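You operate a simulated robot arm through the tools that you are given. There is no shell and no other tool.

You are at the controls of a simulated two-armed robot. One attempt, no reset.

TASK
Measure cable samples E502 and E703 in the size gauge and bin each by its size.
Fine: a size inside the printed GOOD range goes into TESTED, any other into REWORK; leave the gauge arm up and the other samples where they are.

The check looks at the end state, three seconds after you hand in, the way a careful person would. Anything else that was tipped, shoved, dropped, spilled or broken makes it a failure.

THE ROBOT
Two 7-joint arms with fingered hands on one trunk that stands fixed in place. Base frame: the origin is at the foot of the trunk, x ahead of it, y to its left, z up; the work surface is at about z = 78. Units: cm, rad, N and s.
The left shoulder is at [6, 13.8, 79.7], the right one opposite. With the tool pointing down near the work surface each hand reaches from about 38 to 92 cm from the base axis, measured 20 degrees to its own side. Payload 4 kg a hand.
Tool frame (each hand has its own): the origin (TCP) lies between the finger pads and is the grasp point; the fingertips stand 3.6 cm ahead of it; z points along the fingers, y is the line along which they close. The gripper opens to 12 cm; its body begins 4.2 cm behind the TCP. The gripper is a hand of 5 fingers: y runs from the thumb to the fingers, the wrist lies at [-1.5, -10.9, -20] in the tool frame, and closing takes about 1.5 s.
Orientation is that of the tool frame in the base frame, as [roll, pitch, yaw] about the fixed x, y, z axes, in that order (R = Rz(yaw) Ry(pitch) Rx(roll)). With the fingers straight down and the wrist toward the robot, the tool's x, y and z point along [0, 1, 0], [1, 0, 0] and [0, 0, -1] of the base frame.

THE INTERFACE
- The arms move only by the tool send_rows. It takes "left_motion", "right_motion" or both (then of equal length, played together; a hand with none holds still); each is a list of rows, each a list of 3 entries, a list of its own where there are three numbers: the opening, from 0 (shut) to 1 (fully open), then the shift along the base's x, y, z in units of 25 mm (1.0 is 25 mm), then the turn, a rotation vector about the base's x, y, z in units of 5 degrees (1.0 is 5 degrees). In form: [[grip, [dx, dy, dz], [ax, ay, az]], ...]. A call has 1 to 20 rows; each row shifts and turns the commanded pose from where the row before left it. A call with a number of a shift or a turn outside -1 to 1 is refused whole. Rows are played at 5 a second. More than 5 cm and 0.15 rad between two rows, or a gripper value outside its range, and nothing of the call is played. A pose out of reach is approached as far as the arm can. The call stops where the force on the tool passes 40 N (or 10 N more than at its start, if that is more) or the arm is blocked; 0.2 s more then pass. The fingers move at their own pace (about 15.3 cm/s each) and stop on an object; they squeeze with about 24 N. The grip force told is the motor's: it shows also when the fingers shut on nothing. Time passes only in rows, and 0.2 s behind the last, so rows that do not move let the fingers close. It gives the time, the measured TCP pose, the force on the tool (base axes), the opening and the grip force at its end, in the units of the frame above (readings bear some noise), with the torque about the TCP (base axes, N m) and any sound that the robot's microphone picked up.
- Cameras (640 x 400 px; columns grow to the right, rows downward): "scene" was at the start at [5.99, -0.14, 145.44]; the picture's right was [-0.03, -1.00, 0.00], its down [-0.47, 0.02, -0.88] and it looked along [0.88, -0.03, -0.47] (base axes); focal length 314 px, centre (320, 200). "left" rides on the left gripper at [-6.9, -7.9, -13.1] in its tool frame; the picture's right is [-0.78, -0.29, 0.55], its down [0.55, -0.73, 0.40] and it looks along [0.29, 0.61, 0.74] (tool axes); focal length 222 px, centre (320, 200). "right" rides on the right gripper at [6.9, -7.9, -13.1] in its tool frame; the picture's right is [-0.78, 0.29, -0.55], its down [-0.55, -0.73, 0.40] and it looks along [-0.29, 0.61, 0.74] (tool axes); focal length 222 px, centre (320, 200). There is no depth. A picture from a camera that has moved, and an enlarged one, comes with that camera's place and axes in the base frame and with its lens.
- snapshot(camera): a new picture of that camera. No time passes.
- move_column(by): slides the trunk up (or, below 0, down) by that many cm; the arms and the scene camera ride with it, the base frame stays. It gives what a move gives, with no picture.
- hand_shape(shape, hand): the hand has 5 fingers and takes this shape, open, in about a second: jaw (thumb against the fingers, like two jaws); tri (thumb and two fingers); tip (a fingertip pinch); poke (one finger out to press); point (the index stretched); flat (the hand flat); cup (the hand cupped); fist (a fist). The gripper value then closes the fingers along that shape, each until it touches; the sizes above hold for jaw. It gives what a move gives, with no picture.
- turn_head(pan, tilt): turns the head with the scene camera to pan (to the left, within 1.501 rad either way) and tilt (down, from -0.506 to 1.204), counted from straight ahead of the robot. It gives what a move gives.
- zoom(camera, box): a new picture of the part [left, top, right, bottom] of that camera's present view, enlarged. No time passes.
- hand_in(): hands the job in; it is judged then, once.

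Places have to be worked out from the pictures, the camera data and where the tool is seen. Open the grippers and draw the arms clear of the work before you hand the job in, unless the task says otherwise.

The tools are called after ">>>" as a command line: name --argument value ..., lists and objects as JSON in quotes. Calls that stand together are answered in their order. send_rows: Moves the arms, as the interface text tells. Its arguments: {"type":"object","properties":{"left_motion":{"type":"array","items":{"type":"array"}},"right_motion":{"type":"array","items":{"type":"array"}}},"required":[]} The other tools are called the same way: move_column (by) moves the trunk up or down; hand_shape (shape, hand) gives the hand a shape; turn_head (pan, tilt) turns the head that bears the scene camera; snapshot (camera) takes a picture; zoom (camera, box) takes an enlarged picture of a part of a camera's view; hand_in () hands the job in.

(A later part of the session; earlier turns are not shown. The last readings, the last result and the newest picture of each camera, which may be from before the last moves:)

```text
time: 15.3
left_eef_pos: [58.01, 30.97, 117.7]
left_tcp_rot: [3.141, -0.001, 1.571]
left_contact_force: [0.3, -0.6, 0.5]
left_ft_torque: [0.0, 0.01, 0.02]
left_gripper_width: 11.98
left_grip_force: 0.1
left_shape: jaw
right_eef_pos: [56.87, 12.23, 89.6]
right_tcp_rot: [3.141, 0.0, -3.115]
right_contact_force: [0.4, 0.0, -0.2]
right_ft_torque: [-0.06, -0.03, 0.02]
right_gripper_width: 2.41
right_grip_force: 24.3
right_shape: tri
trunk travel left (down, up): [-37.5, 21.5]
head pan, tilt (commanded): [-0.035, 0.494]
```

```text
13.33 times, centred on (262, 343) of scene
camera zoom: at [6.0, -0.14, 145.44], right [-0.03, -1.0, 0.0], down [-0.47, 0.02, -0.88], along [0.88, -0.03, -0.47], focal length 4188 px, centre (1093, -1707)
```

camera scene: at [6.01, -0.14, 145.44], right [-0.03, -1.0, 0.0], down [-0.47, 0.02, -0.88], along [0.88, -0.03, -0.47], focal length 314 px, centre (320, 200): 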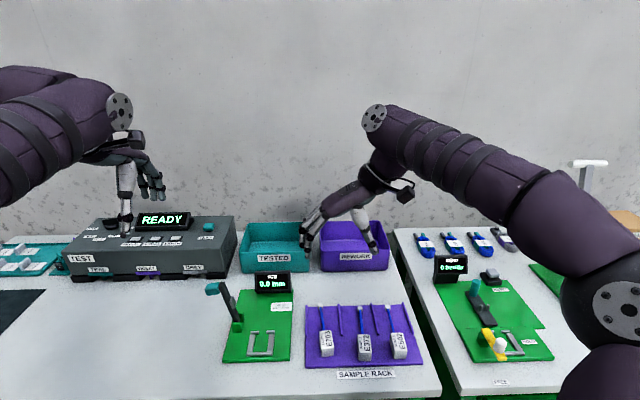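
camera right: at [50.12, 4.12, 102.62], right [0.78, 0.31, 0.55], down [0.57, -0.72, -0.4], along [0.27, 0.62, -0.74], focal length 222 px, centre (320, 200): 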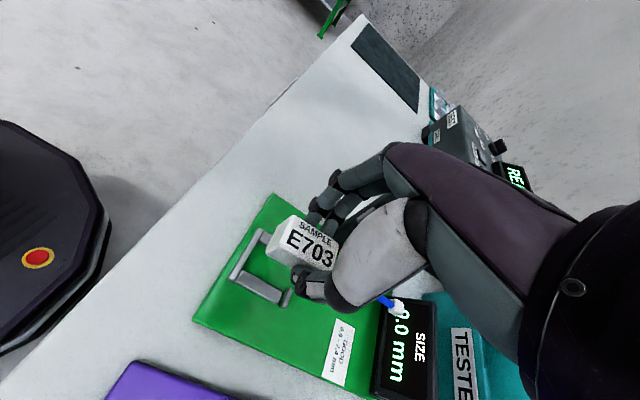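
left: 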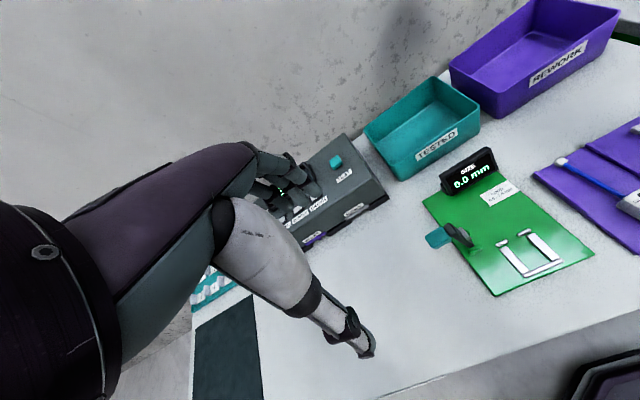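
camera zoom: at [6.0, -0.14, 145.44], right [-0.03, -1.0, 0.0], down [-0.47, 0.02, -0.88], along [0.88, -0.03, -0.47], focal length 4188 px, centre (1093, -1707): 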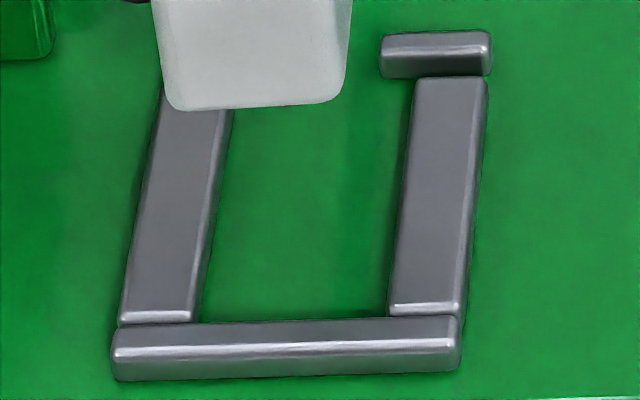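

Now the edges are clear: the nest's inside is about 3.5 wide and 5.5 long, centred near [57.0, 12.3], and the handle (2.8 by 4.75) is about 0.2 too far left. I correct that and lower to just above the bars.

>>> send_rows --right_motion '[[0, [-0.02, -0.08, -0.4], [0, 0, 0]], [0, [0, 0, -0.5], [0, 0, 0]], [0, [0, 0, -0.5], [0, 0, 0]], [0, [0, 0, -0.4], [0, 0, 0]], [0, [0, 0, 0], [0, 0, 0]]]'

>>> zoom --camera "scene" --box '[234, 318, 290, 353]'

>>> zoom --camera "right" --box '[180, 180, 420, 330]'

>>> zoom --camera "left" --box '[460, 180, 588, 260]'

```text
time: 16.5
left_eef_pos: [58.04, 31.01, 117.8]
left_tcp_rot: [-3.141, 0.0, 1.573]
left_contact_force: [0.2, -0.3, 0.0]
left_ft_torque: [-0.03, -0.01, -0.04]
left_gripper_width: 11.96
left_grip_force: 0.1
left_shape: jaw
right_eef_pos: [56.87, 12.07, 84.91]
right_tcp_rot: [3.141, 0.0, -3.116]
right_contact_force: [-0.4, -0.5, -1.2]
right_ft_torque: [-0.01, 0.0, -0.03]
right_gripper_width: 2.39
right_grip_force: 24.1
right_shape: tri
trunk travel left (down, up): [-37.5, 21.5]
head pan, tilt (commanded): [-0.035, 0.494]
```

```text
11.43 times, centred on (262, 336) of scene
camera zoom: at [6.0, -0.14, 145.44], right [-0.03, -1.0, 0.0], down [-0.47, 0.02, -0.88], along [0.88, -0.03, -0.47], focal length 3590 px, centre (983, -1349)
```

zoom: 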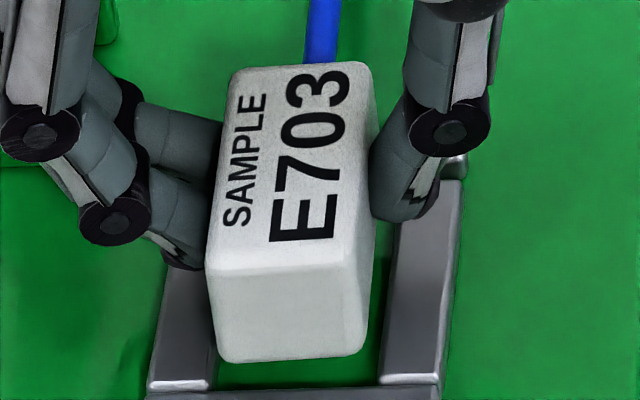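

```text
2.67 times, centred on (300, 255) of right
camera zoom: at [50.07, 3.99, 98.09], right [0.78, 0.31, 0.55], down [0.57, -0.72, -0.4], along [0.27, 0.62, -0.74], focal length 592 px, centre (373, 53)
```

zoom: 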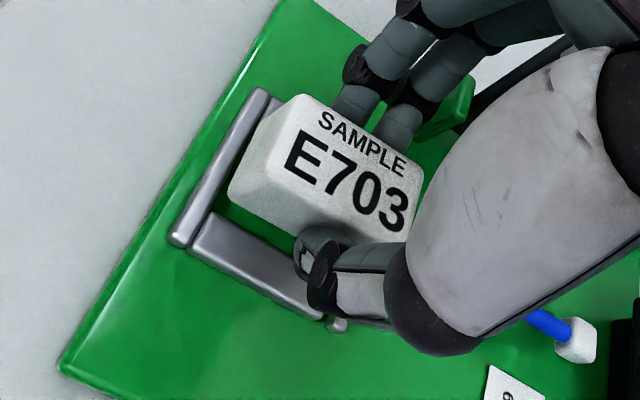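

```text
5.00 times, centred on (524, 220) of left
camera zoom: at [50.22, 23.94, 130.82], right [-0.29, -0.78, -0.55], down [-0.73, 0.55, -0.4], along [0.61, 0.29, -0.74], focal length 1111 px, centre (-700, 100)
```

zoom: 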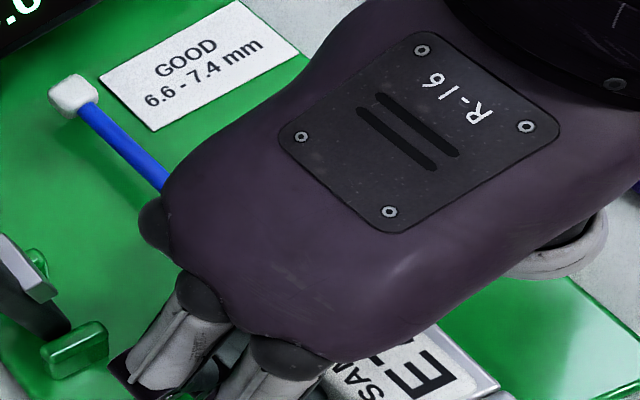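

The handle is now within about 1 mm of the nest's centre line. I nudge it and lower slowly, watching the force.

>>> send_rows --right_motion '[[0, [0.03, -0.03, -0.2], [0, 0, 0]], [0, [0, 0, -0.2], [0, 0, 0]], [0, [0, 0, -0.1], [0, 0, 0]], [0, [0, 0, 0], [0, 0, 0]]]'

>>> zoom --camera "scene" --box '[234, 318, 290, 353]'

>>> zoom --camera "right" --box '[180, 180, 420, 330]'

```text
time: 17.5
left_eef_pos: [57.97, 31.03, 117.64]
left_tcp_rot: [3.141, 0.001, 1.569]
left_contact_force: [0.5, 0.4, -0.1]
left_ft_torque: [-0.03, 0.01, 0.0]
left_gripper_width: 11.96
left_grip_force: 0.0
left_shape: jaw
right_eef_pos: [56.84, 11.86, 83.94]
right_tcp_rot: [3.139, 0.006, -3.116]
right_contact_force: [2.8, 0.0, 18.2]
right_ft_torque: [-0.01, 0.07, -0.04]
right_gripper_width: 2.54
right_grip_force: 23.9
right_shape: tri
trunk travel left (down, up): [-37.5, 21.5]
head pan, tilt (commanded): [-0.035, 0.494]
```

```text
11.43 times, centred on (262, 336) of scene
camera zoom: at [5.88, -0.16, 145.47], right [-0.03, -1.0, 0.0], down [-0.47, 0.02, -0.88], along [0.88, -0.03, -0.47], focal length 3590 px, centre (983, -1349)
```

zoom: 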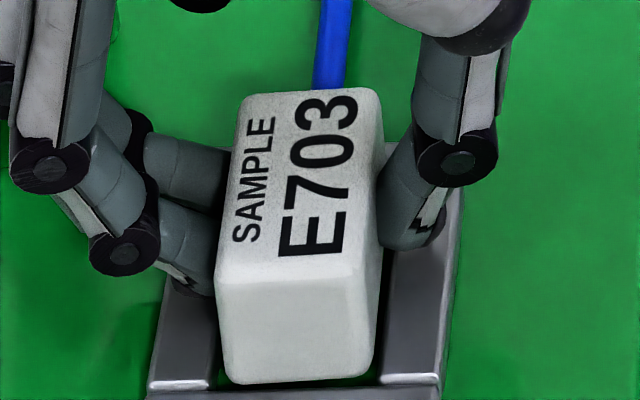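

```text
2.67 times, centred on (300, 255) of right
camera zoom: at [50.07, 3.89, 97.04], right [0.78, 0.31, 0.55], down [0.57, -0.72, -0.4], along [0.27, 0.62, -0.73], focal length 592 px, centre (373, 53)
```

zoom: 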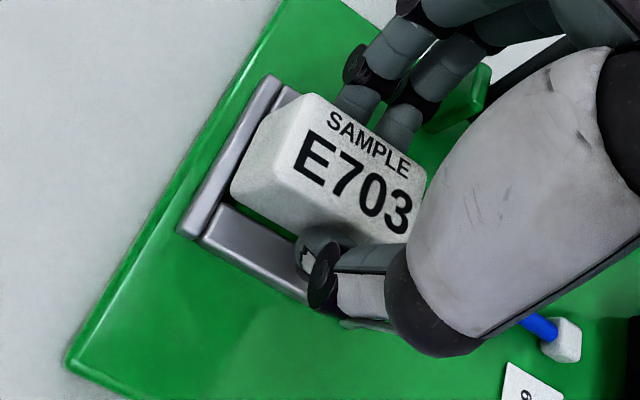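

The tool feels 18 N upward at z 83.94, about 6 mm above the rack-level seat. I look closely at whether the handle rests on a bar or on the plate.

>>> zoom --camera "scene" --box '[246, 336, 278, 356]'

>>> zoom --camera "right" --box '[236, 210, 316, 260]'

>>> zoom --camera "right" --box '[280, 205, 400, 280]'

>>> zoom --camera "left" --box '[450, 190, 530, 240]'

```text
16.00 times, centred on (262, 346) of scene
camera zoom: at [5.88, -0.16, 145.47], right [-0.03, -1.0, 0.0], down [-0.47, 0.02, -0.88], along [0.88, -0.03, -0.47], focal length 5026 px, centre (1248, -2136)
```

zoom: 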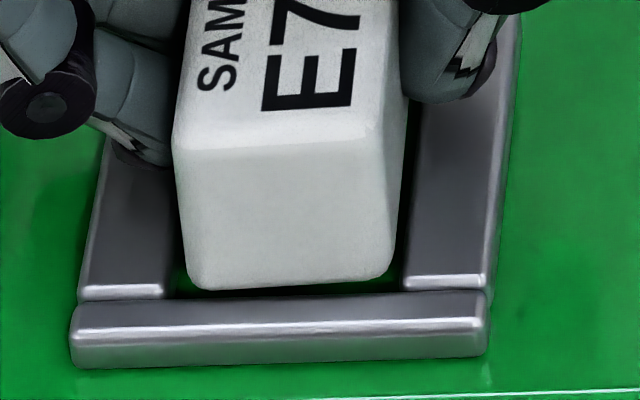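

```text
8.00 times, centred on (276, 235) of right
camera zoom: at [50.07, 3.89, 97.04], right [0.78, 0.31, 0.55], down [0.57, -0.72, -0.4], along [0.27, 0.62, -0.73], focal length 1777 px, centre (672, -80)
```

zoom: 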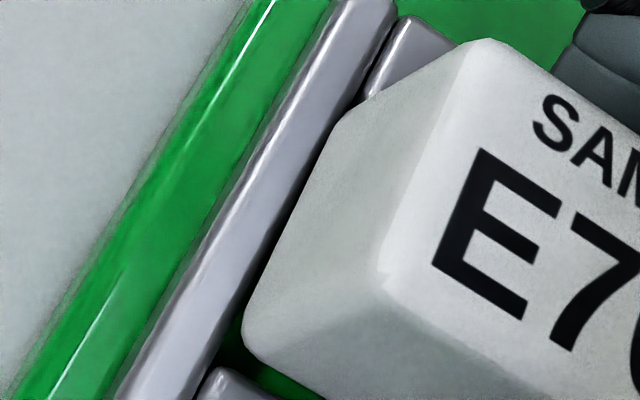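

```text
5.33 times, centred on (340, 242) of right
camera zoom: at [50.07, 3.89, 97.04], right [0.78, 0.31, 0.55], down [0.57, -0.72, -0.4], along [0.27, 0.62, -0.73], focal length 1185 px, centre (213, -27)
```

zoom: 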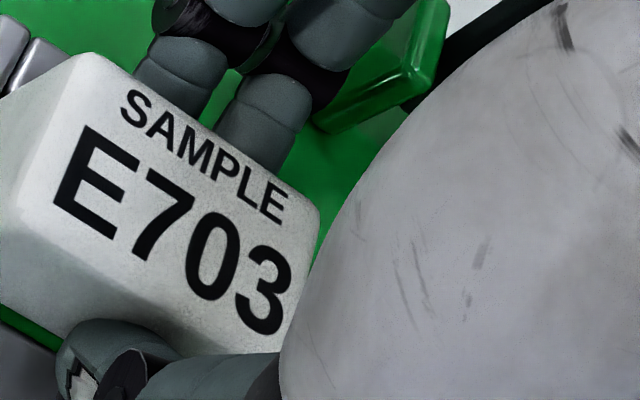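

```text
8.00 times, centred on (490, 215) of left
camera zoom: at [50.11, 23.92, 130.89], right [-0.29, -0.78, -0.55], down [-0.73, 0.55, -0.4], along [0.61, 0.29, -0.74], focal length 1777 px, centre (-1040, 80)
```

zoom: 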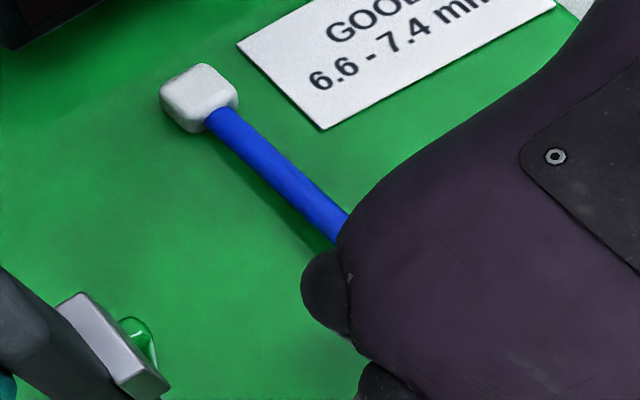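

The forward force and the view say the handle's near bottom edge has caught the near bar (edge at x about 54.2). I lift a few millimetres, shift 3.5 mm forward and lower again gently.

>>> send_rows --right_motion '[[0, [0, 0, 0.28], [0, 0, 0]], [0, [0.14, 0.05, 0], [0, 0, 0]], [0, [0, 0, 0], [0, 0, 0]]]'

>>> zoom --camera "scene" --box '[242, 331, 282, 356]'

>>> zoom --camera "right" --box '[236, 210, 316, 260]'

```text
time: 18.3
left_eef_pos: [57.93, 30.92, 117.68]
left_tcp_rot: [3.141, -0.002, 1.571]
left_contact_force: [0.2, -0.1, -0.7]
left_ft_torque: [-0.01, 0.01, 0.02]
left_gripper_width: 11.98
left_grip_force: 0.1
left_shape: jaw
right_eef_pos: [57.26, 11.97, 84.36]
right_tcp_rot: [-3.14, -0.001, -3.116]
right_contact_force: [0.4, -0.3, -0.7]
right_ft_torque: [-0.01, 0.01, 0.0]
right_gripper_width: 2.48
right_grip_force: 23.9
right_shape: tri
trunk travel left (down, up): [-37.5, 21.5]
head pan, tilt (commanded): [-0.035, 0.494]
```

```text
16.00 times, centred on (262, 344) of scene
camera zoom: at [5.99, -0.14, 145.44], right [-0.03, -1.0, 0.0], down [-0.47, 0.02, -0.88], along [0.88, -0.03, -0.47], focal length 5026 px, centre (1248, -2096)
```

zoom: 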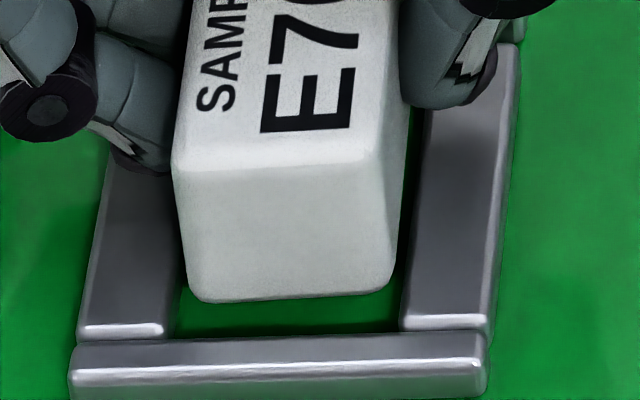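

```text
8.00 times, centred on (276, 235) of right
camera zoom: at [50.51, 3.94, 97.43], right [0.78, 0.31, 0.55], down [0.57, -0.72, -0.4], along [0.27, 0.62, -0.74], focal length 1777 px, centre (672, -80)
```

zoom: 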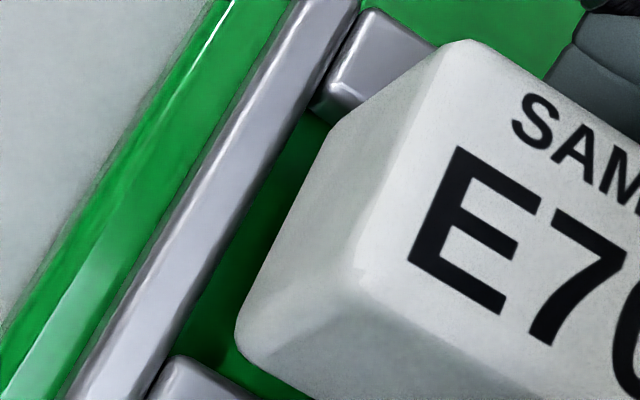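

There's clear room ahead of the near bar now. I lower in small steps.

>>> send_rows --right_motion '[[0, [0, 0, -0.16], [0, 0, 0]], [0, [0, 0, -0.08], [0, 0, 0]], [0, [0, 0, -0.08], [0, 0, 0]], [0, [0, 0, 0], [0, 0, 0]]]'

>>> zoom --camera "scene" --box '[242, 331, 282, 356]'

>>> zoom --camera "right" --box '[236, 210, 316, 260]'

```text
time: 19.3
left_eef_pos: [57.99, 30.89, 117.64]
left_tcp_rot: [3.141, 0.0, 1.571]
left_contact_force: [0.8, 0.7, -0.8]
left_ft_torque: [0.01, 0.0, 0.02]
left_gripper_width: 11.99
left_grip_force: 0.1
left_shape: jaw
right_eef_pos: [57.34, 12.03, 83.64]
right_tcp_rot: [3.141, 0.0, -3.117]
right_contact_force: [-0.6, -0.7, 3.7]
right_ft_torque: [-0.12, 0.04, -0.02]
right_gripper_width: 2.46
right_grip_force: 24.0
right_shape: tri
trunk travel left (down, up): [-37.5, 21.5]
head pan, tilt (commanded): [-0.035, 0.494]
```

```text
16.00 times, centred on (262, 344) of scene
camera zoom: at [5.96, -0.15, 145.45], right [-0.03, -1.0, 0.0], down [-0.47, 0.02, -0.88], along [0.88, -0.03, -0.47], focal length 5026 px, centre (1248, -2096)
```

zoom: 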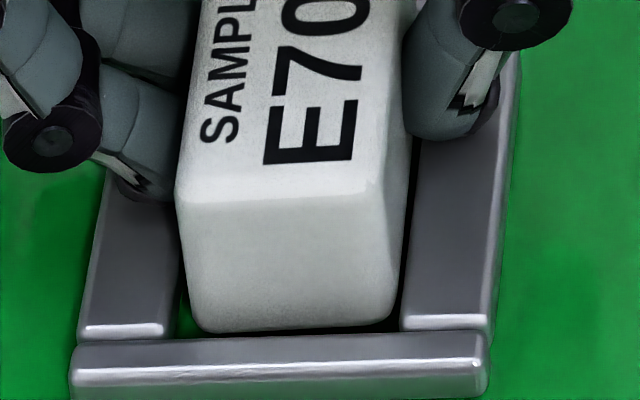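

```text
8.00 times, centred on (276, 235) of right
camera zoom: at [50.5, 3.93, 96.72], right [0.78, 0.31, 0.55], down [0.57, -0.72, -0.4], along [0.27, 0.62, -0.74], focal length 1777 px, centre (672, -80)
```

zoom: 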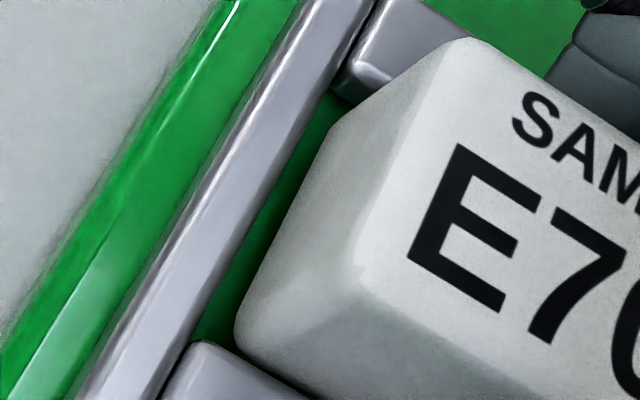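

A slight 3.7 N with a torque pointing at the right side; the handle seems a touch close to the right bar. I shift 1 mm left and keep lowering.

>>> send_rows --right_motion '[[0, [0, 0.05, 0.03], [0, 0, 0]], [0, [0, 0, -0.06], [0, 0, 0]], [0, [0, 0, -0.06], [0, 0, 0]], [0, [0, 0, 0], [0, 0, 0]]]'

>>> zoom --camera "scene" --box '[242, 331, 282, 356]'

>>> zoom --camera "right" --box '[236, 215, 332, 275]'

```text
time: 20.3
left_eef_pos: [57.91, 30.94, 117.79]
left_tcp_rot: [-3.14, 0.0, 1.57]
left_contact_force: [-0.2, 0.2, 0.7]
left_ft_torque: [0.03, 0.02, -0.04]
left_gripper_width: 11.96
left_grip_force: 0.0
left_shape: jaw
right_eef_pos: [57.32, 12.26, 83.54]
right_tcp_rot: [-3.141, 0.003, -3.117]
right_contact_force: [1.2, -5.5, 18.9]
right_ft_torque: [-0.63, 0.09, -0.02]
right_gripper_width: 2.48
right_grip_force: 23.8
right_shape: tri
trunk travel left (down, up): [-37.5, 21.5]
head pan, tilt (commanded): [-0.035, 0.494]
```

```text
16.00 times, centred on (262, 344) of scene
camera zoom: at [5.86, -0.21, 145.47], right [-0.04, -1.0, 0.0], down [-0.47, 0.02, -0.88], along [0.88, -0.03, -0.47], focal length 5026 px, centre (1248, -2096)
```

zoom: 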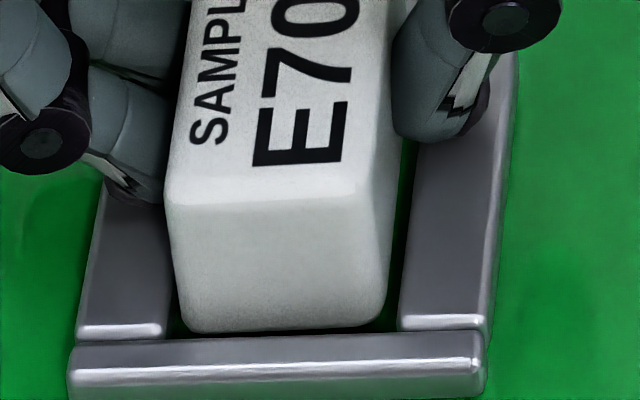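

```text
6.67 times, centred on (284, 245) of right
camera zoom: at [50.43, 4.06, 96.67], right [0.78, 0.31, 0.55], down [0.57, -0.72, -0.4], along [0.27, 0.62, -0.73], focal length 1481 px, centre (560, -100)
```

zoom: 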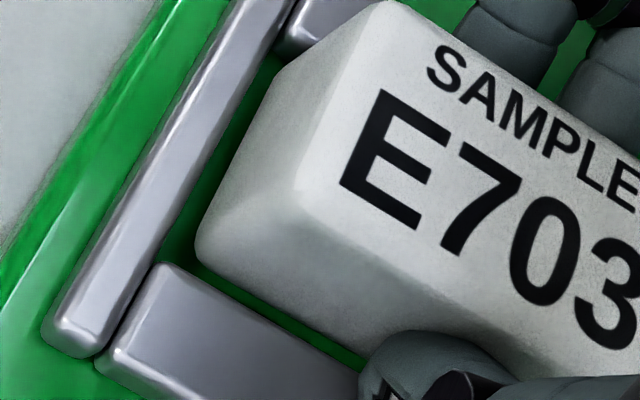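

The torque puts the contact about 2.3 cm to the right: the thumb tip is on the right bar while the handle is already inside the nest, some 3 mm above its floor. I ease up a bit and open slowly to let it settle.

>>> send_rows --right_motion '[[0, [0, -0.01, 0.08], [0, 0, 0]], [0, [0, 0, 0], [0, 0, 0]], [0.24, [0, 0, 0], [0, 0, 0]], [0.28, [0, 0, 0], [0, 0, 0]], [0.34, [0, 0, 0], [0, 0, 0]], [0.4, [0, 0, 0], [0, 0, 0]], [0.4, [0, 0, 0], [0, 0, 0]]]'

>>> zoom --camera "scene" --box '[230, 316, 294, 356]'

>>> zoom --camera "right" --box '[220, 190, 380, 290]'

```text
time: 21.9
left_eef_pos: [58.01, 30.92, 117.73]
left_tcp_rot: [-3.141, -0.001, 1.571]
left_contact_force: [-0.3, -0.1, -0.3]
left_ft_torque: [-0.02, 0.01, -0.03]
left_gripper_width: 11.98
left_grip_force: 0.0
left_shape: jaw
right_eef_pos: [57.17, 12.08, 83.61]
right_tcp_rot: [-3.141, -0.002, -3.116]
right_contact_force: [-1.4, 0.9, 3.0]
right_ft_torque: [0.11, 0.07, 0.05]
right_gripper_width: 4.78
right_grip_force: 0.0
right_shape: tri
trunk travel left (down, up): [-37.5, 21.5]
head pan, tilt (commanded): [-0.035, 0.494]
```

```text
10.00 times, centred on (262, 336) of scene
camera zoom: at [5.95, -0.14, 145.44], right [-0.03, -1.0, 0.0], down [-0.47, 0.02, -0.88], along [0.88, -0.03, -0.47], focal length 3141 px, centre (900, -1160)
```

zoom: 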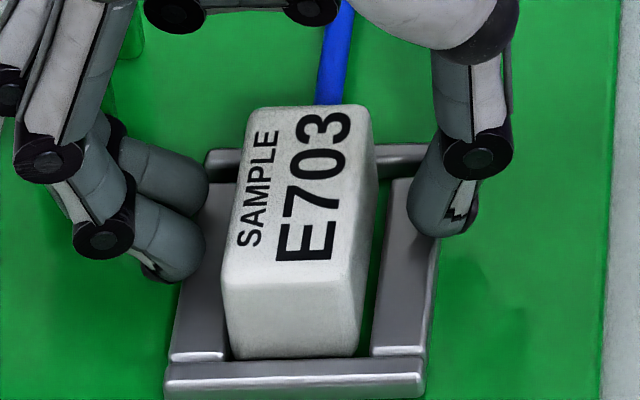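

```text
4.00 times, centred on (300, 240) of right
camera zoom: at [50.45, 4.03, 96.68], right [0.78, 0.31, 0.55], down [0.57, -0.72, -0.4], along [0.27, 0.62, -0.74], focal length 888 px, centre (400, 40)
```

zoom: 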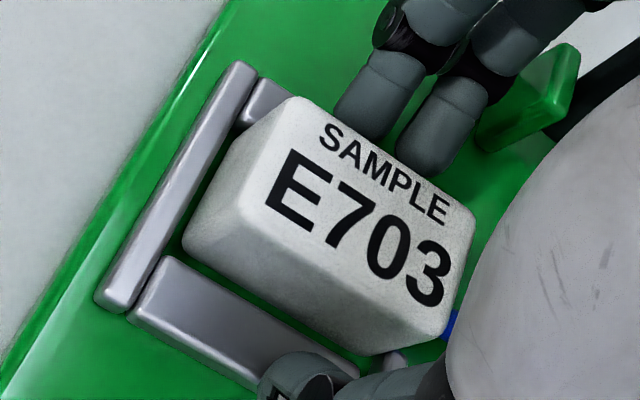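

The sample dropped into the nest. I lift the hand straight up and draw it off to the right.

>>> send_rows --right_motion '[[0.42, [0, 0, 0.2], [0, 0, 0]], [0.45, [0, 0, 0.4], [0, 0, 0]], [0.5, [0, 0, 0.8], [0, 0, 0]], [0.5, [0, 0, 0.8], [0, 0, 0]], [0.5, [0, 0, 0.8], [0, 0, 0]], [0.5, [0, 0, 0.8], [0, 0, 0]], [0.5, [0, 0, 0.8], [0, 0, 0]], [0.5, [0, -0.8, 0.4], [0, 0, 0]], [0.5, [0, -0.9, 0], [0, 0, 0]], [0.5, [0, -0.9, 0], [0, 0, 0]], [0.5, [0, -0.9, 0], [0, 0, 0]], [0.5, [0, -0.9, 0], [0, 0, 0]], [0.5, [0, -0.9, 0], [0, 0, 0]], [0.5, [0, -0.9, 0], [0, 0, 0]], [0.5, [0, -0.9, 0], [0, 0, 0]]]'

>>> snapshot --camera "scene"

>>> zoom --camera "scene" --box '[220, 280, 300, 360]'

>>> zoom --camera "left" --box '[420, 170, 580, 270]'

```text
time: 25.1
left_eef_pos: [58.05, 30.91, 117.7]
left_tcp_rot: [-3.14, 0.002, 1.571]
left_contact_force: [-0.3, 0.1, 0.4]
left_ft_torque: [0.05, 0.0, -0.01]
left_gripper_width: 11.95
left_grip_force: 0.0
left_shape: jaw
right_eef_pos: [57.29, -5.71, 96.08]
right_tcp_rot: [3.141, -0.001, -3.115]
right_contact_force: [-0.2, 0.3, 0.5]
right_ft_torque: [0.01, -0.02, 0.01]
right_gripper_width: 5.97
right_grip_force: 0.1
right_shape: tri
trunk travel left (down, up): [-37.5, 21.5]
head pan, tilt (commanded): [-0.035, 0.494]
```

```text
taken
camera scene: at [5.99, -0.17, 145.44], right [-0.03, -1.0, 0.0], down [-0.47, 0.02, -0.88], along [0.88, -0.03, -0.47], focal length 314 px, centre (320, 200)
```

scene: 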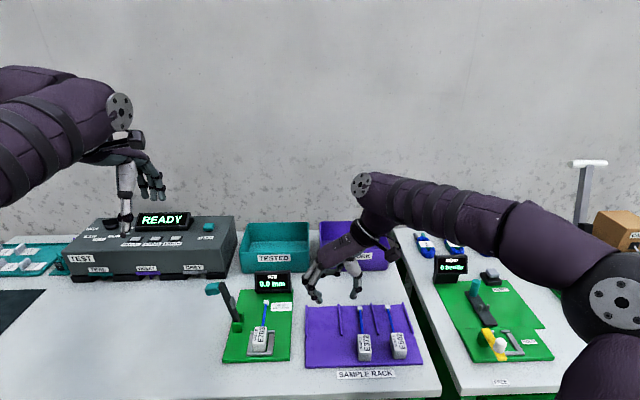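

```text
5.00 times, centred on (260, 320) of scene
camera zoom: at [5.99, -0.17, 145.44], right [-0.03, -1.0, 0.0], down [-0.47, 0.02, -0.88], along [0.88, -0.03, -0.47], focal length 1570 px, centre (620, -400)
```

zoom: 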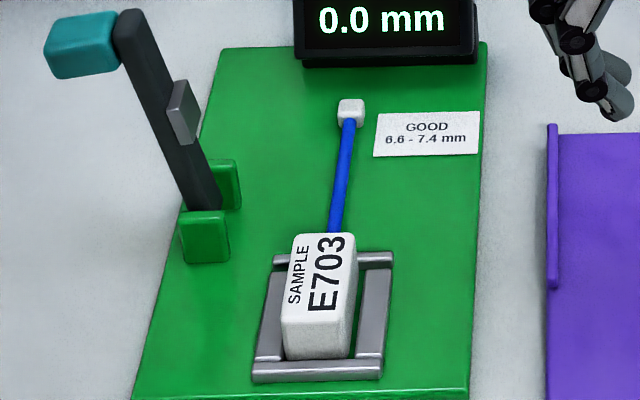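

```text
4.00 times, centred on (500, 220) of left
camera zoom: at [50.21, 23.91, 130.82], right [-0.29, -0.78, -0.55], down [-0.73, 0.55, -0.4], along [0.61, 0.29, -0.74], focal length 888 px, centre (-400, 120)
```

zoom: 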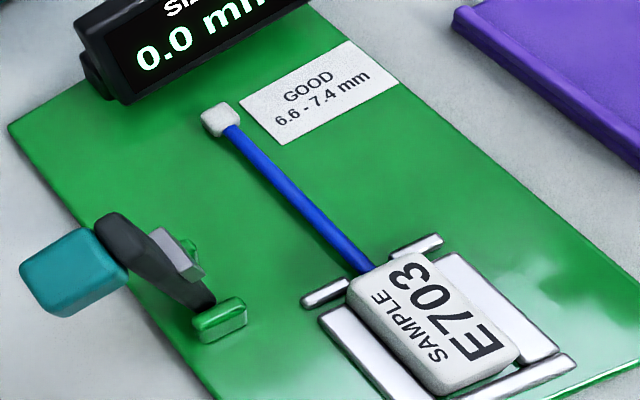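

E703 sits squarely in the nest with its cable ahead under the arm's path. I move the right hand well clear and look closely at the gauge arm's knob.

>>> send_rows --right_motion '[[0.5, [0, -0.8, 0.6], [0, 0, 0]], [0.5, [0, -0.8, 0.6], [0, 0, 0]], [0.5, [0, -0.8, 0.6], [0, 0, 0]], [0.5, [0, -0.8, 0.6], [0, 0, 0]], [0.5, [0, -0.8, 0.6], [0, 0, 0]], [0.5, [0, -0.8, 0.6], [0, 0, 0]], [0.5, [0, -0.8, 0.6], [0, 0, 0]], [0.5, [0, -0.8, 0.6], [0, 0, 0]]]'

>>> zoom --camera "scene" --box '[196, 274, 260, 314]'

>>> zoom --camera "scene" --box '[206, 294, 270, 334]'

>>> zoom --camera "left" --box '[416, 210, 496, 260]'

>>> snapshot --camera "right"

```text
time: 26.9
left_eef_pos: [58.13, 30.91, 117.77]
left_tcp_rot: [3.141, 0.0, 1.571]
left_contact_force: [-0.6, 0.0, 0.0]
left_ft_torque: [-0.01, -0.01, 0.0]
left_gripper_width: 11.97
left_grip_force: 0.1
left_shape: jaw
right_eef_pos: [57.2, -21.65, 107.99]
right_tcp_rot: [-3.141, 0.001, -3.115]
right_contact_force: [-0.4, 0.2, 0.3]
right_ft_torque: [0.0, 0.02, 0.01]
right_gripper_width: 5.99
right_grip_force: 0.0
right_shape: tri
trunk travel left (down, up): [-37.5, 21.5]
head pan, tilt (commanded): [-0.035, 0.494]
```

```text
10.00 times, centred on (228, 294) of scene
camera zoom: at [5.98, -0.16, 145.44], right [-0.03, -1.0, 0.0], down [-0.47, 0.02, -0.88], along [0.88, -0.03, -0.47], focal length 3141 px, centre (1240, -740)
```

zoom: 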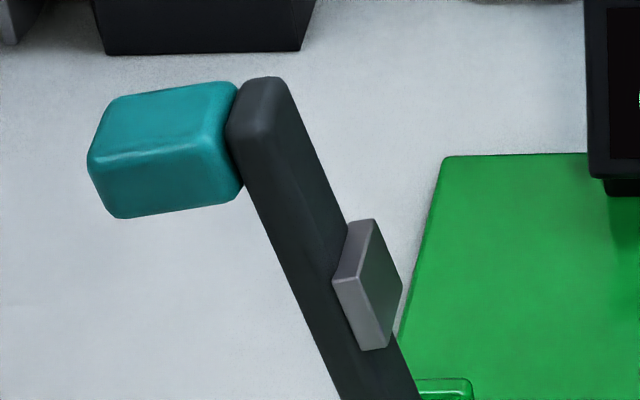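

```text
10.00 times, centred on (238, 314) of scene
camera zoom: at [5.98, -0.16, 145.44], right [-0.03, -1.0, 0.0], down [-0.47, 0.02, -0.88], along [0.88, -0.03, -0.47], focal length 3141 px, centre (1140, -940)
```

zoom: 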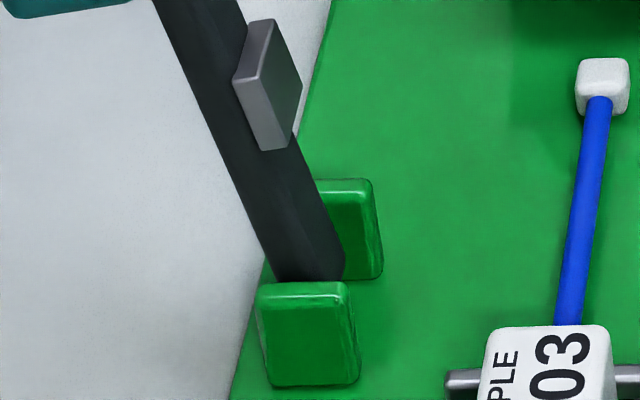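

```text
8.00 times, centred on (456, 235) of left
camera zoom: at [50.21, 23.92, 130.82], right [-0.29, -0.78, -0.55], down [-0.73, 0.55, -0.4], along [0.61, 0.29, -0.74], focal length 1777 px, centre (-768, -80)
```

zoom: 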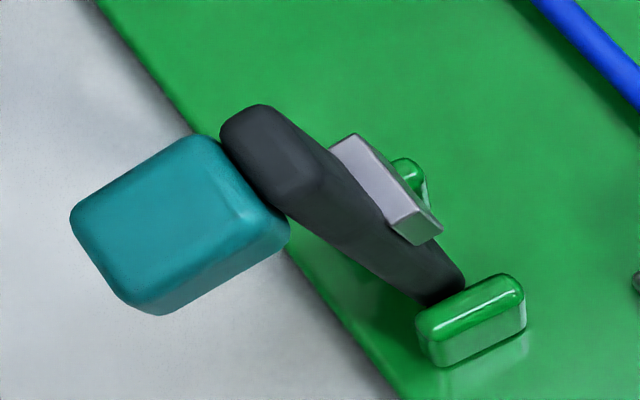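

```text
taken
camera right: at [50.49, -29.75, 121.16], right [0.78, 0.31, 0.55], down [0.57, -0.72, -0.4], along [0.27, 0.62, -0.74], focal length 222 px, centre (320, 200)
```

right: 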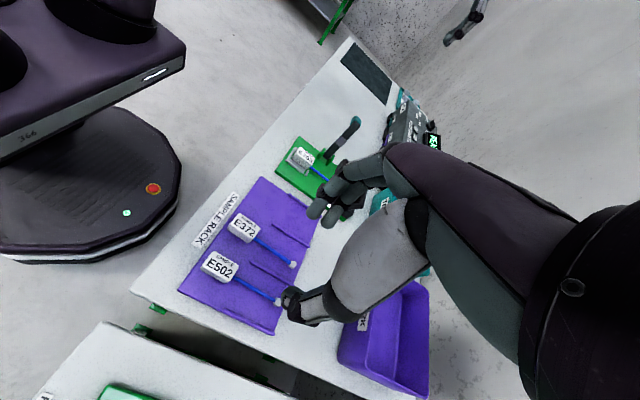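

From two views I place the arm and knob at x about 61.6 (2 wide), the knob's centre near [61.5, 22.6, 92.5] and the hinge near y 18.2, z 80.6. I set the left hand to tri and bring it above the knob, to pinch it along x and guide the arm down.

>>> hand_shape --hand "left" --shape "tri"

>>> send_rows --left_motion '[[0.5, [0.17, -0.42, -0.75], [0, 0, 0]], [0.5, [0.17, -0.42, -0.75], [0, 0, 0]], [0.5, [0.17, -0.42, -0.75], [0, 0, 0]], [0.5, [0.17, -0.42, -0.75], [0, 0, 0]], [0.5, [0.17, -0.42, -0.75], [0, 0, 0]], [0.5, [0.17, -0.42, -0.75], [0, 0, 0]], [0.5, [0.17, -0.42, -0.75], [0, 0, 0]], [0.5, [0.17, -0.4, -0.75], [0, 0, 0]], [0.5, [0, 0, 0], [0, 0, 0]]]'

>>> snapshot --camera "scene"

>>> snapshot --camera "left"

>>> zoom --camera "scene" --box '[180, 230, 276, 290]'

```text
time: 27.8
left_eef_pos: [58.08, 30.88, 117.61]
left_tcp_rot: [3.14, 0.0, 1.572]
left_contact_force: [0.3, 0.3, -0.4]
left_ft_torque: [-0.04, 0.0, 0.0]
left_gripper_width: 11.97
left_grip_force: 0.0
left_shape: tri
right_eef_pos: [57.19, -21.57, 108.04]
right_tcp_rot: [-3.141, 0.001, -3.115]
right_contact_force: [-0.1, -0.5, -0.3]
right_ft_torque: [-0.01, 0.0, -0.02]
right_gripper_width: 5.98
right_grip_force: 0.2
right_shape: tri
trunk travel left (down, up): [-37.5, 21.5]
head pan, tilt (commanded): [-0.035, 0.494]
```

```text
time: 29.8
left_eef_pos: [61.31, 22.52, 102.51]
left_tcp_rot: [3.141, 0.002, 1.569]
left_contact_force: [-0.1, -0.1, -1.1]
left_ft_torque: [-0.02, -0.02, -0.01]
left_gripper_width: 6.05
left_grip_force: 0.0
left_shape: tri
right_eef_pos: [57.33, -21.63, 108.11]
right_tcp_rot: [3.141, 0.0, -3.116]
right_contact_force: [0.2, -0.1, 0.1]
right_ft_torque: [-0.01, 0.01, 0.02]
right_gripper_width: 5.94
right_grip_force: 0.1
right_shape: tri
trunk travel left (down, up): [-37.5, 21.5]
head pan, tilt (commanded): [-0.035, 0.494]
```

```text
taken
camera scene: at [5.99, -0.15, 145.44], right [-0.03, -1.0, 0.0], down [-0.47, 0.02, -0.88], along [0.88, -0.03, -0.47], focal length 314 px, centre (320, 200)
```

scene: 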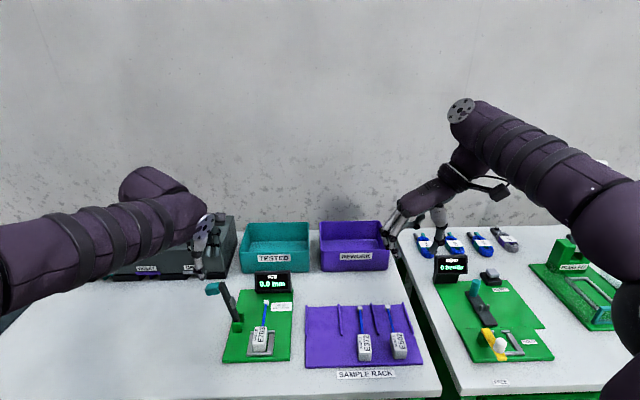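

```text
taken
camera left: at [53.55, 15.59, 115.72], right [-0.29, -0.78, -0.55], down [-0.73, 0.55, -0.4], along [0.61, 0.29, -0.74], focal length 222 px, centre (320, 200)
```

left: 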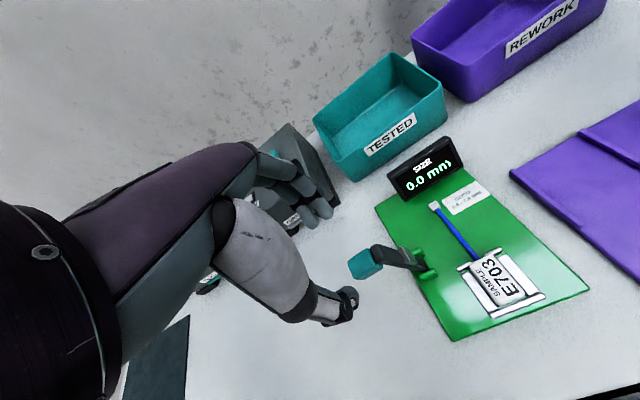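

```text
6.67 times, centred on (228, 260) of scene
camera zoom: at [5.99, -0.15, 145.44], right [-0.03, -1.0, 0.0], down [-0.47, 0.02, -0.88], along [0.88, -0.03, -0.47], focal length 2094 px, centre (933, -200)
```

zoom: 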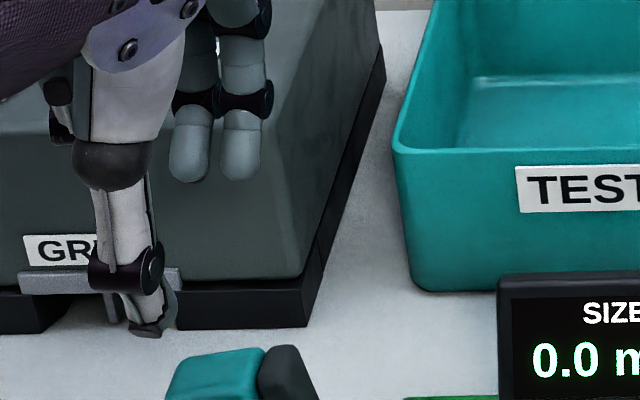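

The hand is over the knob with thumb at y 23.2 and fingers at 22.1 and 23.9. I shift 5 mm right and go down so the fingertips straddle the knob.

>>> send_rows --left_motion '[[0.45, [0.08, -0.2, -0.5], [0, 0, 0]], [0.45, [0, 0, -0.7], [0, 0, 0]], [0.45, [0, 0, -0.7], [0, 0, 0]], [0.45, [0, 0, -0.6], [0, 0, 0]], [0.45, [0, 0, -0.3], [0, 0, 0]], [0.45, [0, 0, 0], [0, 0, 0]]]'

>>> zoom --camera "scene" --box '[180, 260, 260, 310]'

>>> snapshot --camera "left"

>>> zoom --camera "right" --box '[290, 80, 418, 160]'

```text
time: 31.2
left_eef_pos: [61.57, 22.16, 95.65]
left_tcp_rot: [-3.141, 0.0, 1.571]
left_contact_force: [-0.4, -0.5, -0.4]
left_ft_torque: [0.03, -0.03, -0.02]
left_gripper_width: 5.45
left_grip_force: 0.1
left_shape: tri
right_eef_pos: [57.21, -21.6, 108.0]
right_tcp_rot: [-3.141, 0.0, -3.116]
right_contact_force: [-0.1, -0.6, 0.7]
right_ft_torque: [0.0, 0.0, 0.0]
right_gripper_width: 5.99
right_grip_force: 0.1
right_shape: tri
trunk travel left (down, up): [-37.5, 21.5]
head pan, tilt (commanded): [-0.035, 0.494]
```

```text
8.00 times, centred on (220, 285) of scene
camera zoom: at [5.99, -0.15, 145.44], right [-0.03, -1.0, 0.0], down [-0.47, 0.02, -0.88], along [0.88, -0.03, -0.47], focal length 2513 px, centre (1120, -480)
```

zoom: 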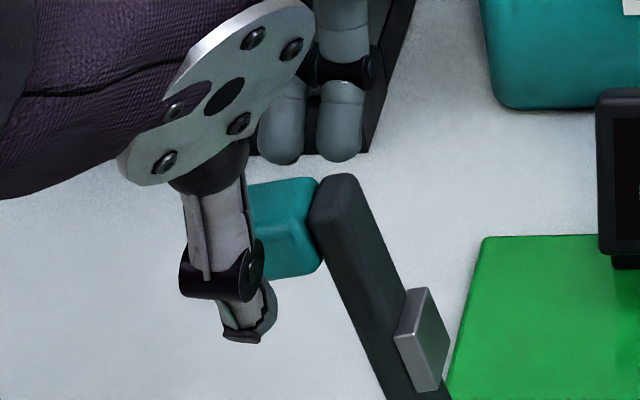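

```text
taken
camera left: at [53.73, 15.11, 108.75], right [-0.29, -0.78, -0.55], down [-0.73, 0.55, -0.4], along [0.61, 0.29, -0.74], focal length 222 px, centre (320, 200)
```

left: 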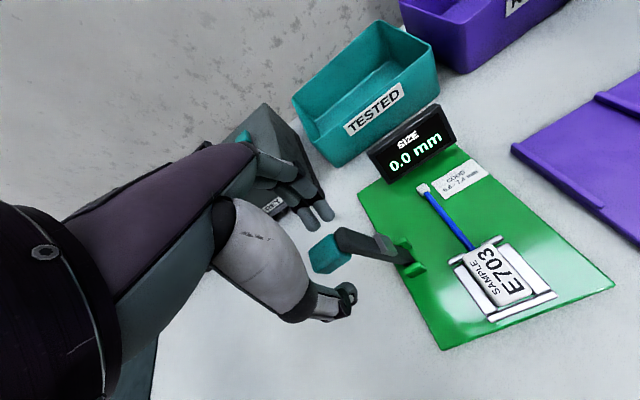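

```text
5.00 times, centred on (354, 120) of right
camera zoom: at [50.5, -29.7, 121.15], right [0.78, 0.31, 0.55], down [0.57, -0.72, -0.4], along [0.27, 0.62, -0.74], focal length 1111 px, centre (150, 600)
```

zoom: 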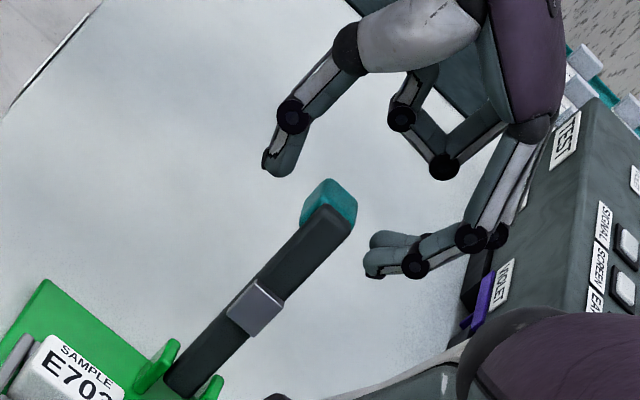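

The right camera's view shows the knob centred between thumb and fingers. I close onto it gently.

>>> send_rows --left_motion '[[0.35, [0, 0, 0], [0, 0, 0]], [0.25, [0, 0, 0], [0, 0, 0]], [0.18, [0, 0, 0], [0, 0, 0]], [0.14, [0, 0, 0], [0, 0, 0]], [0.14, [0, 0, 0], [0, 0, 0]], [0.14, [0, 0, 0], [0, 0, 0]]]'

>>> zoom --camera "right" --box '[290, 80, 418, 160]'

>>> zoom --camera "scene" --box '[180, 260, 260, 310]'

```text
time: 32.6
left_eef_pos: [61.53, 22.21, 95.56]
left_tcp_rot: [3.141, 0.0, 1.57]
left_contact_force: [6.3, 0.8, 2.4]
left_ft_torque: [0.02, -0.22, 0.01]
left_gripper_width: 1.84
left_grip_force: 0.0
left_shape: tri
right_eef_pos: [57.22, -21.62, 108.05]
right_tcp_rot: [-3.141, -0.001, -3.115]
right_contact_force: [-1.1, -0.5, 0.7]
right_ft_torque: [0.01, 0.0, 0.0]
right_gripper_width: 5.97
right_grip_force: 0.0
right_shape: tri
trunk travel left (down, up): [-37.5, 21.5]
head pan, tilt (commanded): [-0.035, 0.494]
```

```text
5.00 times, centred on (354, 120) of right
camera zoom: at [50.54, -29.7, 121.13], right [0.78, 0.31, 0.55], down [0.57, -0.72, -0.4], along [0.27, 0.62, -0.74], focal length 1111 px, centre (150, 600)
```

zoom: 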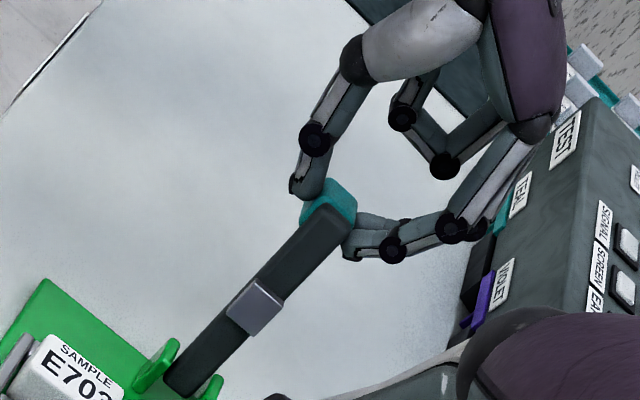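

```text
8.00 times, centred on (220, 285) of scene
camera zoom: at [6.04, -0.15, 145.44], right [-0.03, -1.0, 0.0], down [-0.47, 0.02, -0.88], along [0.88, -0.03, -0.47], focal length 2513 px, centre (1120, -480)
```

zoom: 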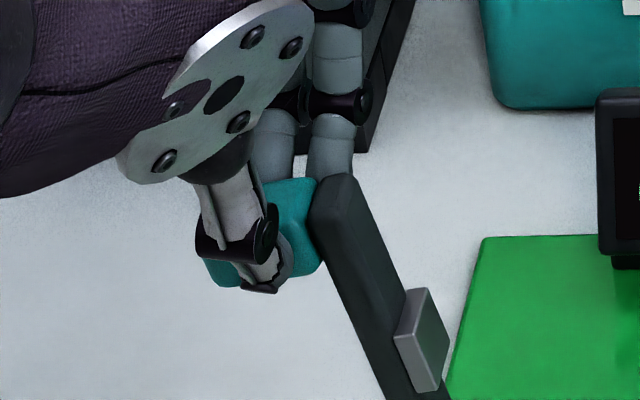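

Only the far fingers bear (6 N net), so the hand is a touch too near me. I shift 1.5 mm forward and close fully.

>>> send_rows --left_motion '[[0.14, [0.06, 0, 0], [0, 0, 0]], [0.1, [0.02, 0, 0], [0, 0, 0]], [0.05, [0, 0, 0], [0, 0, 0]], [0, [0, 0, 0], [0, 0, 0]], [0, [0, 0, 0], [0, 0, 0]], [0, [0, 0, 0], [0, 0, 0]]]'

>>> zoom --camera "right" --box '[290, 80, 418, 160]'

```text
time: 34.0
left_eef_pos: [61.73, 22.16, 95.49]
left_tcp_rot: [-3.141, -0.001, 1.571]
left_contact_force: [-3.1, -1.2, -3.7]
left_ft_torque: [0.0, 0.07, 0.02]
left_gripper_width: 1.84
left_grip_force: 23.7
left_shape: tri
right_eef_pos: [57.28, -21.59, 108.1]
right_tcp_rot: [-3.141, 0.0, -3.116]
right_contact_force: [0.6, 0.5, 0.0]
right_ft_torque: [0.01, 0.01, 0.01]
right_gripper_width: 5.97
right_grip_force: 0.0
right_shape: tri
trunk travel left (down, up): [-37.5, 21.5]
head pan, tilt (commanded): [-0.035, 0.494]
```

```text
5.00 times, centred on (354, 120) of right
camera zoom: at [50.5, -29.7, 121.14], right [0.78, 0.31, 0.55], down [0.57, -0.72, -0.4], along [0.27, 0.62, -0.74], focal length 1111 px, centre (150, 600)
```

zoom: 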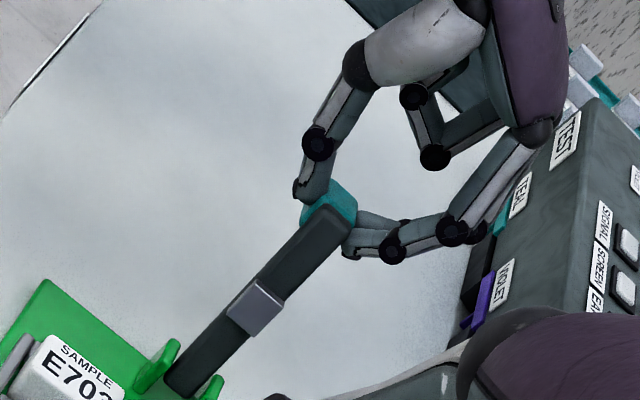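

The knob is pinched. I start the arc: about 5 degrees of arm rotation first, watching forces.

>>> send_rows --left_motion '[[0, [0, -0.224, 0.072], [0, 0, 0]], [0, [0, -0.224, 0.072], [0, 0, 0]], [0, [0, 0, 0], [0, 0, 0]]]'

>>> zoom --camera "right" --box '[290, 80, 418, 160]'

>>> zoom --camera "scene" --box '[190, 270, 302, 340]'

```text
time: 34.8
left_eef_pos: [61.74, 21.1, 95.85]
left_tcp_rot: [-3.14, -0.001, 1.57]
left_contact_force: [-4.0, -0.8, -10.3]
left_ft_torque: [0.06, 0.12, -0.03]
left_gripper_width: 1.8
left_grip_force: 23.7
left_shape: tri
right_eef_pos: [57.21, -21.61, 108.07]
right_tcp_rot: [-3.141, 0.001, -3.116]
right_contact_force: [0.9, -0.9, 0.3]
right_ft_torque: [0.0, 0.0, -0.04]
right_gripper_width: 5.98
right_grip_force: 0.1
right_shape: tri
trunk travel left (down, up): [-37.5, 21.5]
head pan, tilt (commanded): [-0.035, 0.494]
```

```text
5.00 times, centred on (354, 120) of right
camera zoom: at [50.53, -29.68, 121.13], right [0.78, 0.31, 0.55], down [0.57, -0.72, -0.4], along [0.27, 0.62, -0.74], focal length 1111 px, centre (150, 600)
```

zoom: 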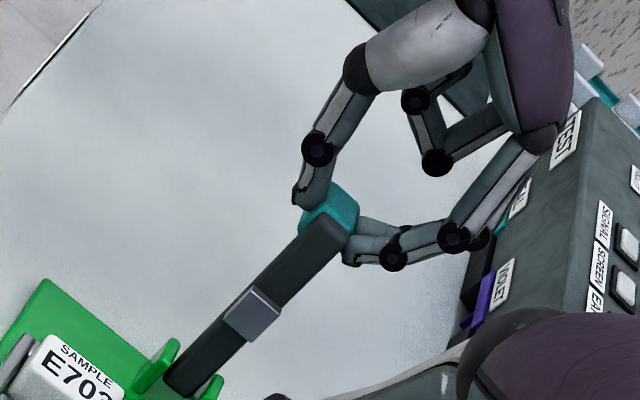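

```text
5.71 times, centred on (246, 305) of scene
camera zoom: at [6.03, -0.13, 145.43], right [-0.03, -1.0, 0.0], down [-0.47, 0.02, -0.88], along [0.88, -0.03, -0.47], focal length 1795 px, centre (743, -400)
```

zoom: 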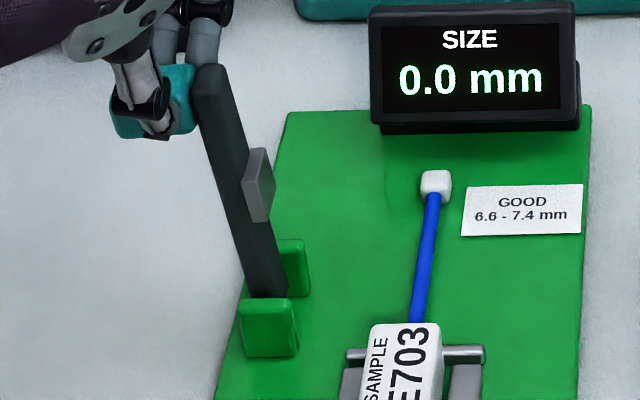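

The arm follows; the hand is being pulled down by 10 N, so my arc is a bit too high. I flatten it and go on.

>>> send_rows --left_motion '[[0, [-0.02, -0.22, 0.0], [0, 0, 0]], [0, [0, -0.22, 0.01], [0, 0, 0]], [0, [0, -0.22, 0.01], [0, 0, 0]], [0, [0, -0.22, 0.01], [0, 0, 0]], [0, [0, 0, 0], [0, 0, 0]]]'

>>> zoom --camera "scene" --box '[190, 270, 302, 340]'

```text
time: 36.0
left_eef_pos: [61.78, 18.94, 96.21]
left_tcp_rot: [3.139, 0.001, 1.572]
left_contact_force: [0.8, 1.3, -0.7]
left_ft_torque: [0.25, -0.07, 0.02]
left_gripper_width: 1.83
left_grip_force: 23.8
left_shape: tri
right_eef_pos: [57.26, -21.59, 108.07]
right_tcp_rot: [3.141, -0.001, -3.116]
right_contact_force: [0.1, -0.7, -0.4]
right_ft_torque: [0.0, 0.0, 0.0]
right_gripper_width: 6.0
right_grip_force: 0.1
right_shape: tri
trunk travel left (down, up): [-37.5, 21.5]
head pan, tilt (commanded): [-0.035, 0.494]
```

```text
5.71 times, centred on (246, 305) of scene
camera zoom: at [6.02, -0.13, 145.45], right [-0.03, -1.0, 0.0], down [-0.47, 0.02, -0.88], along [0.88, -0.03, -0.47], focal length 1795 px, centre (743, -400)
```

zoom: 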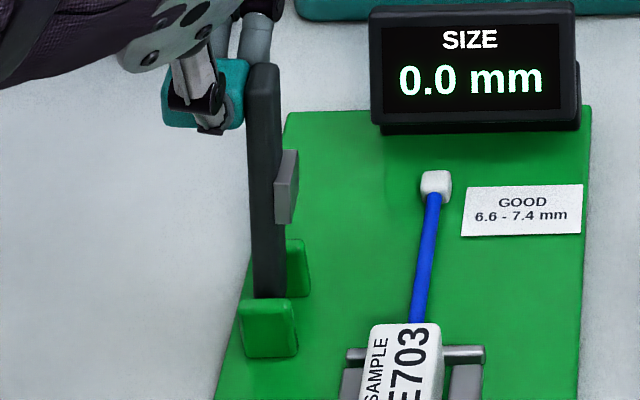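

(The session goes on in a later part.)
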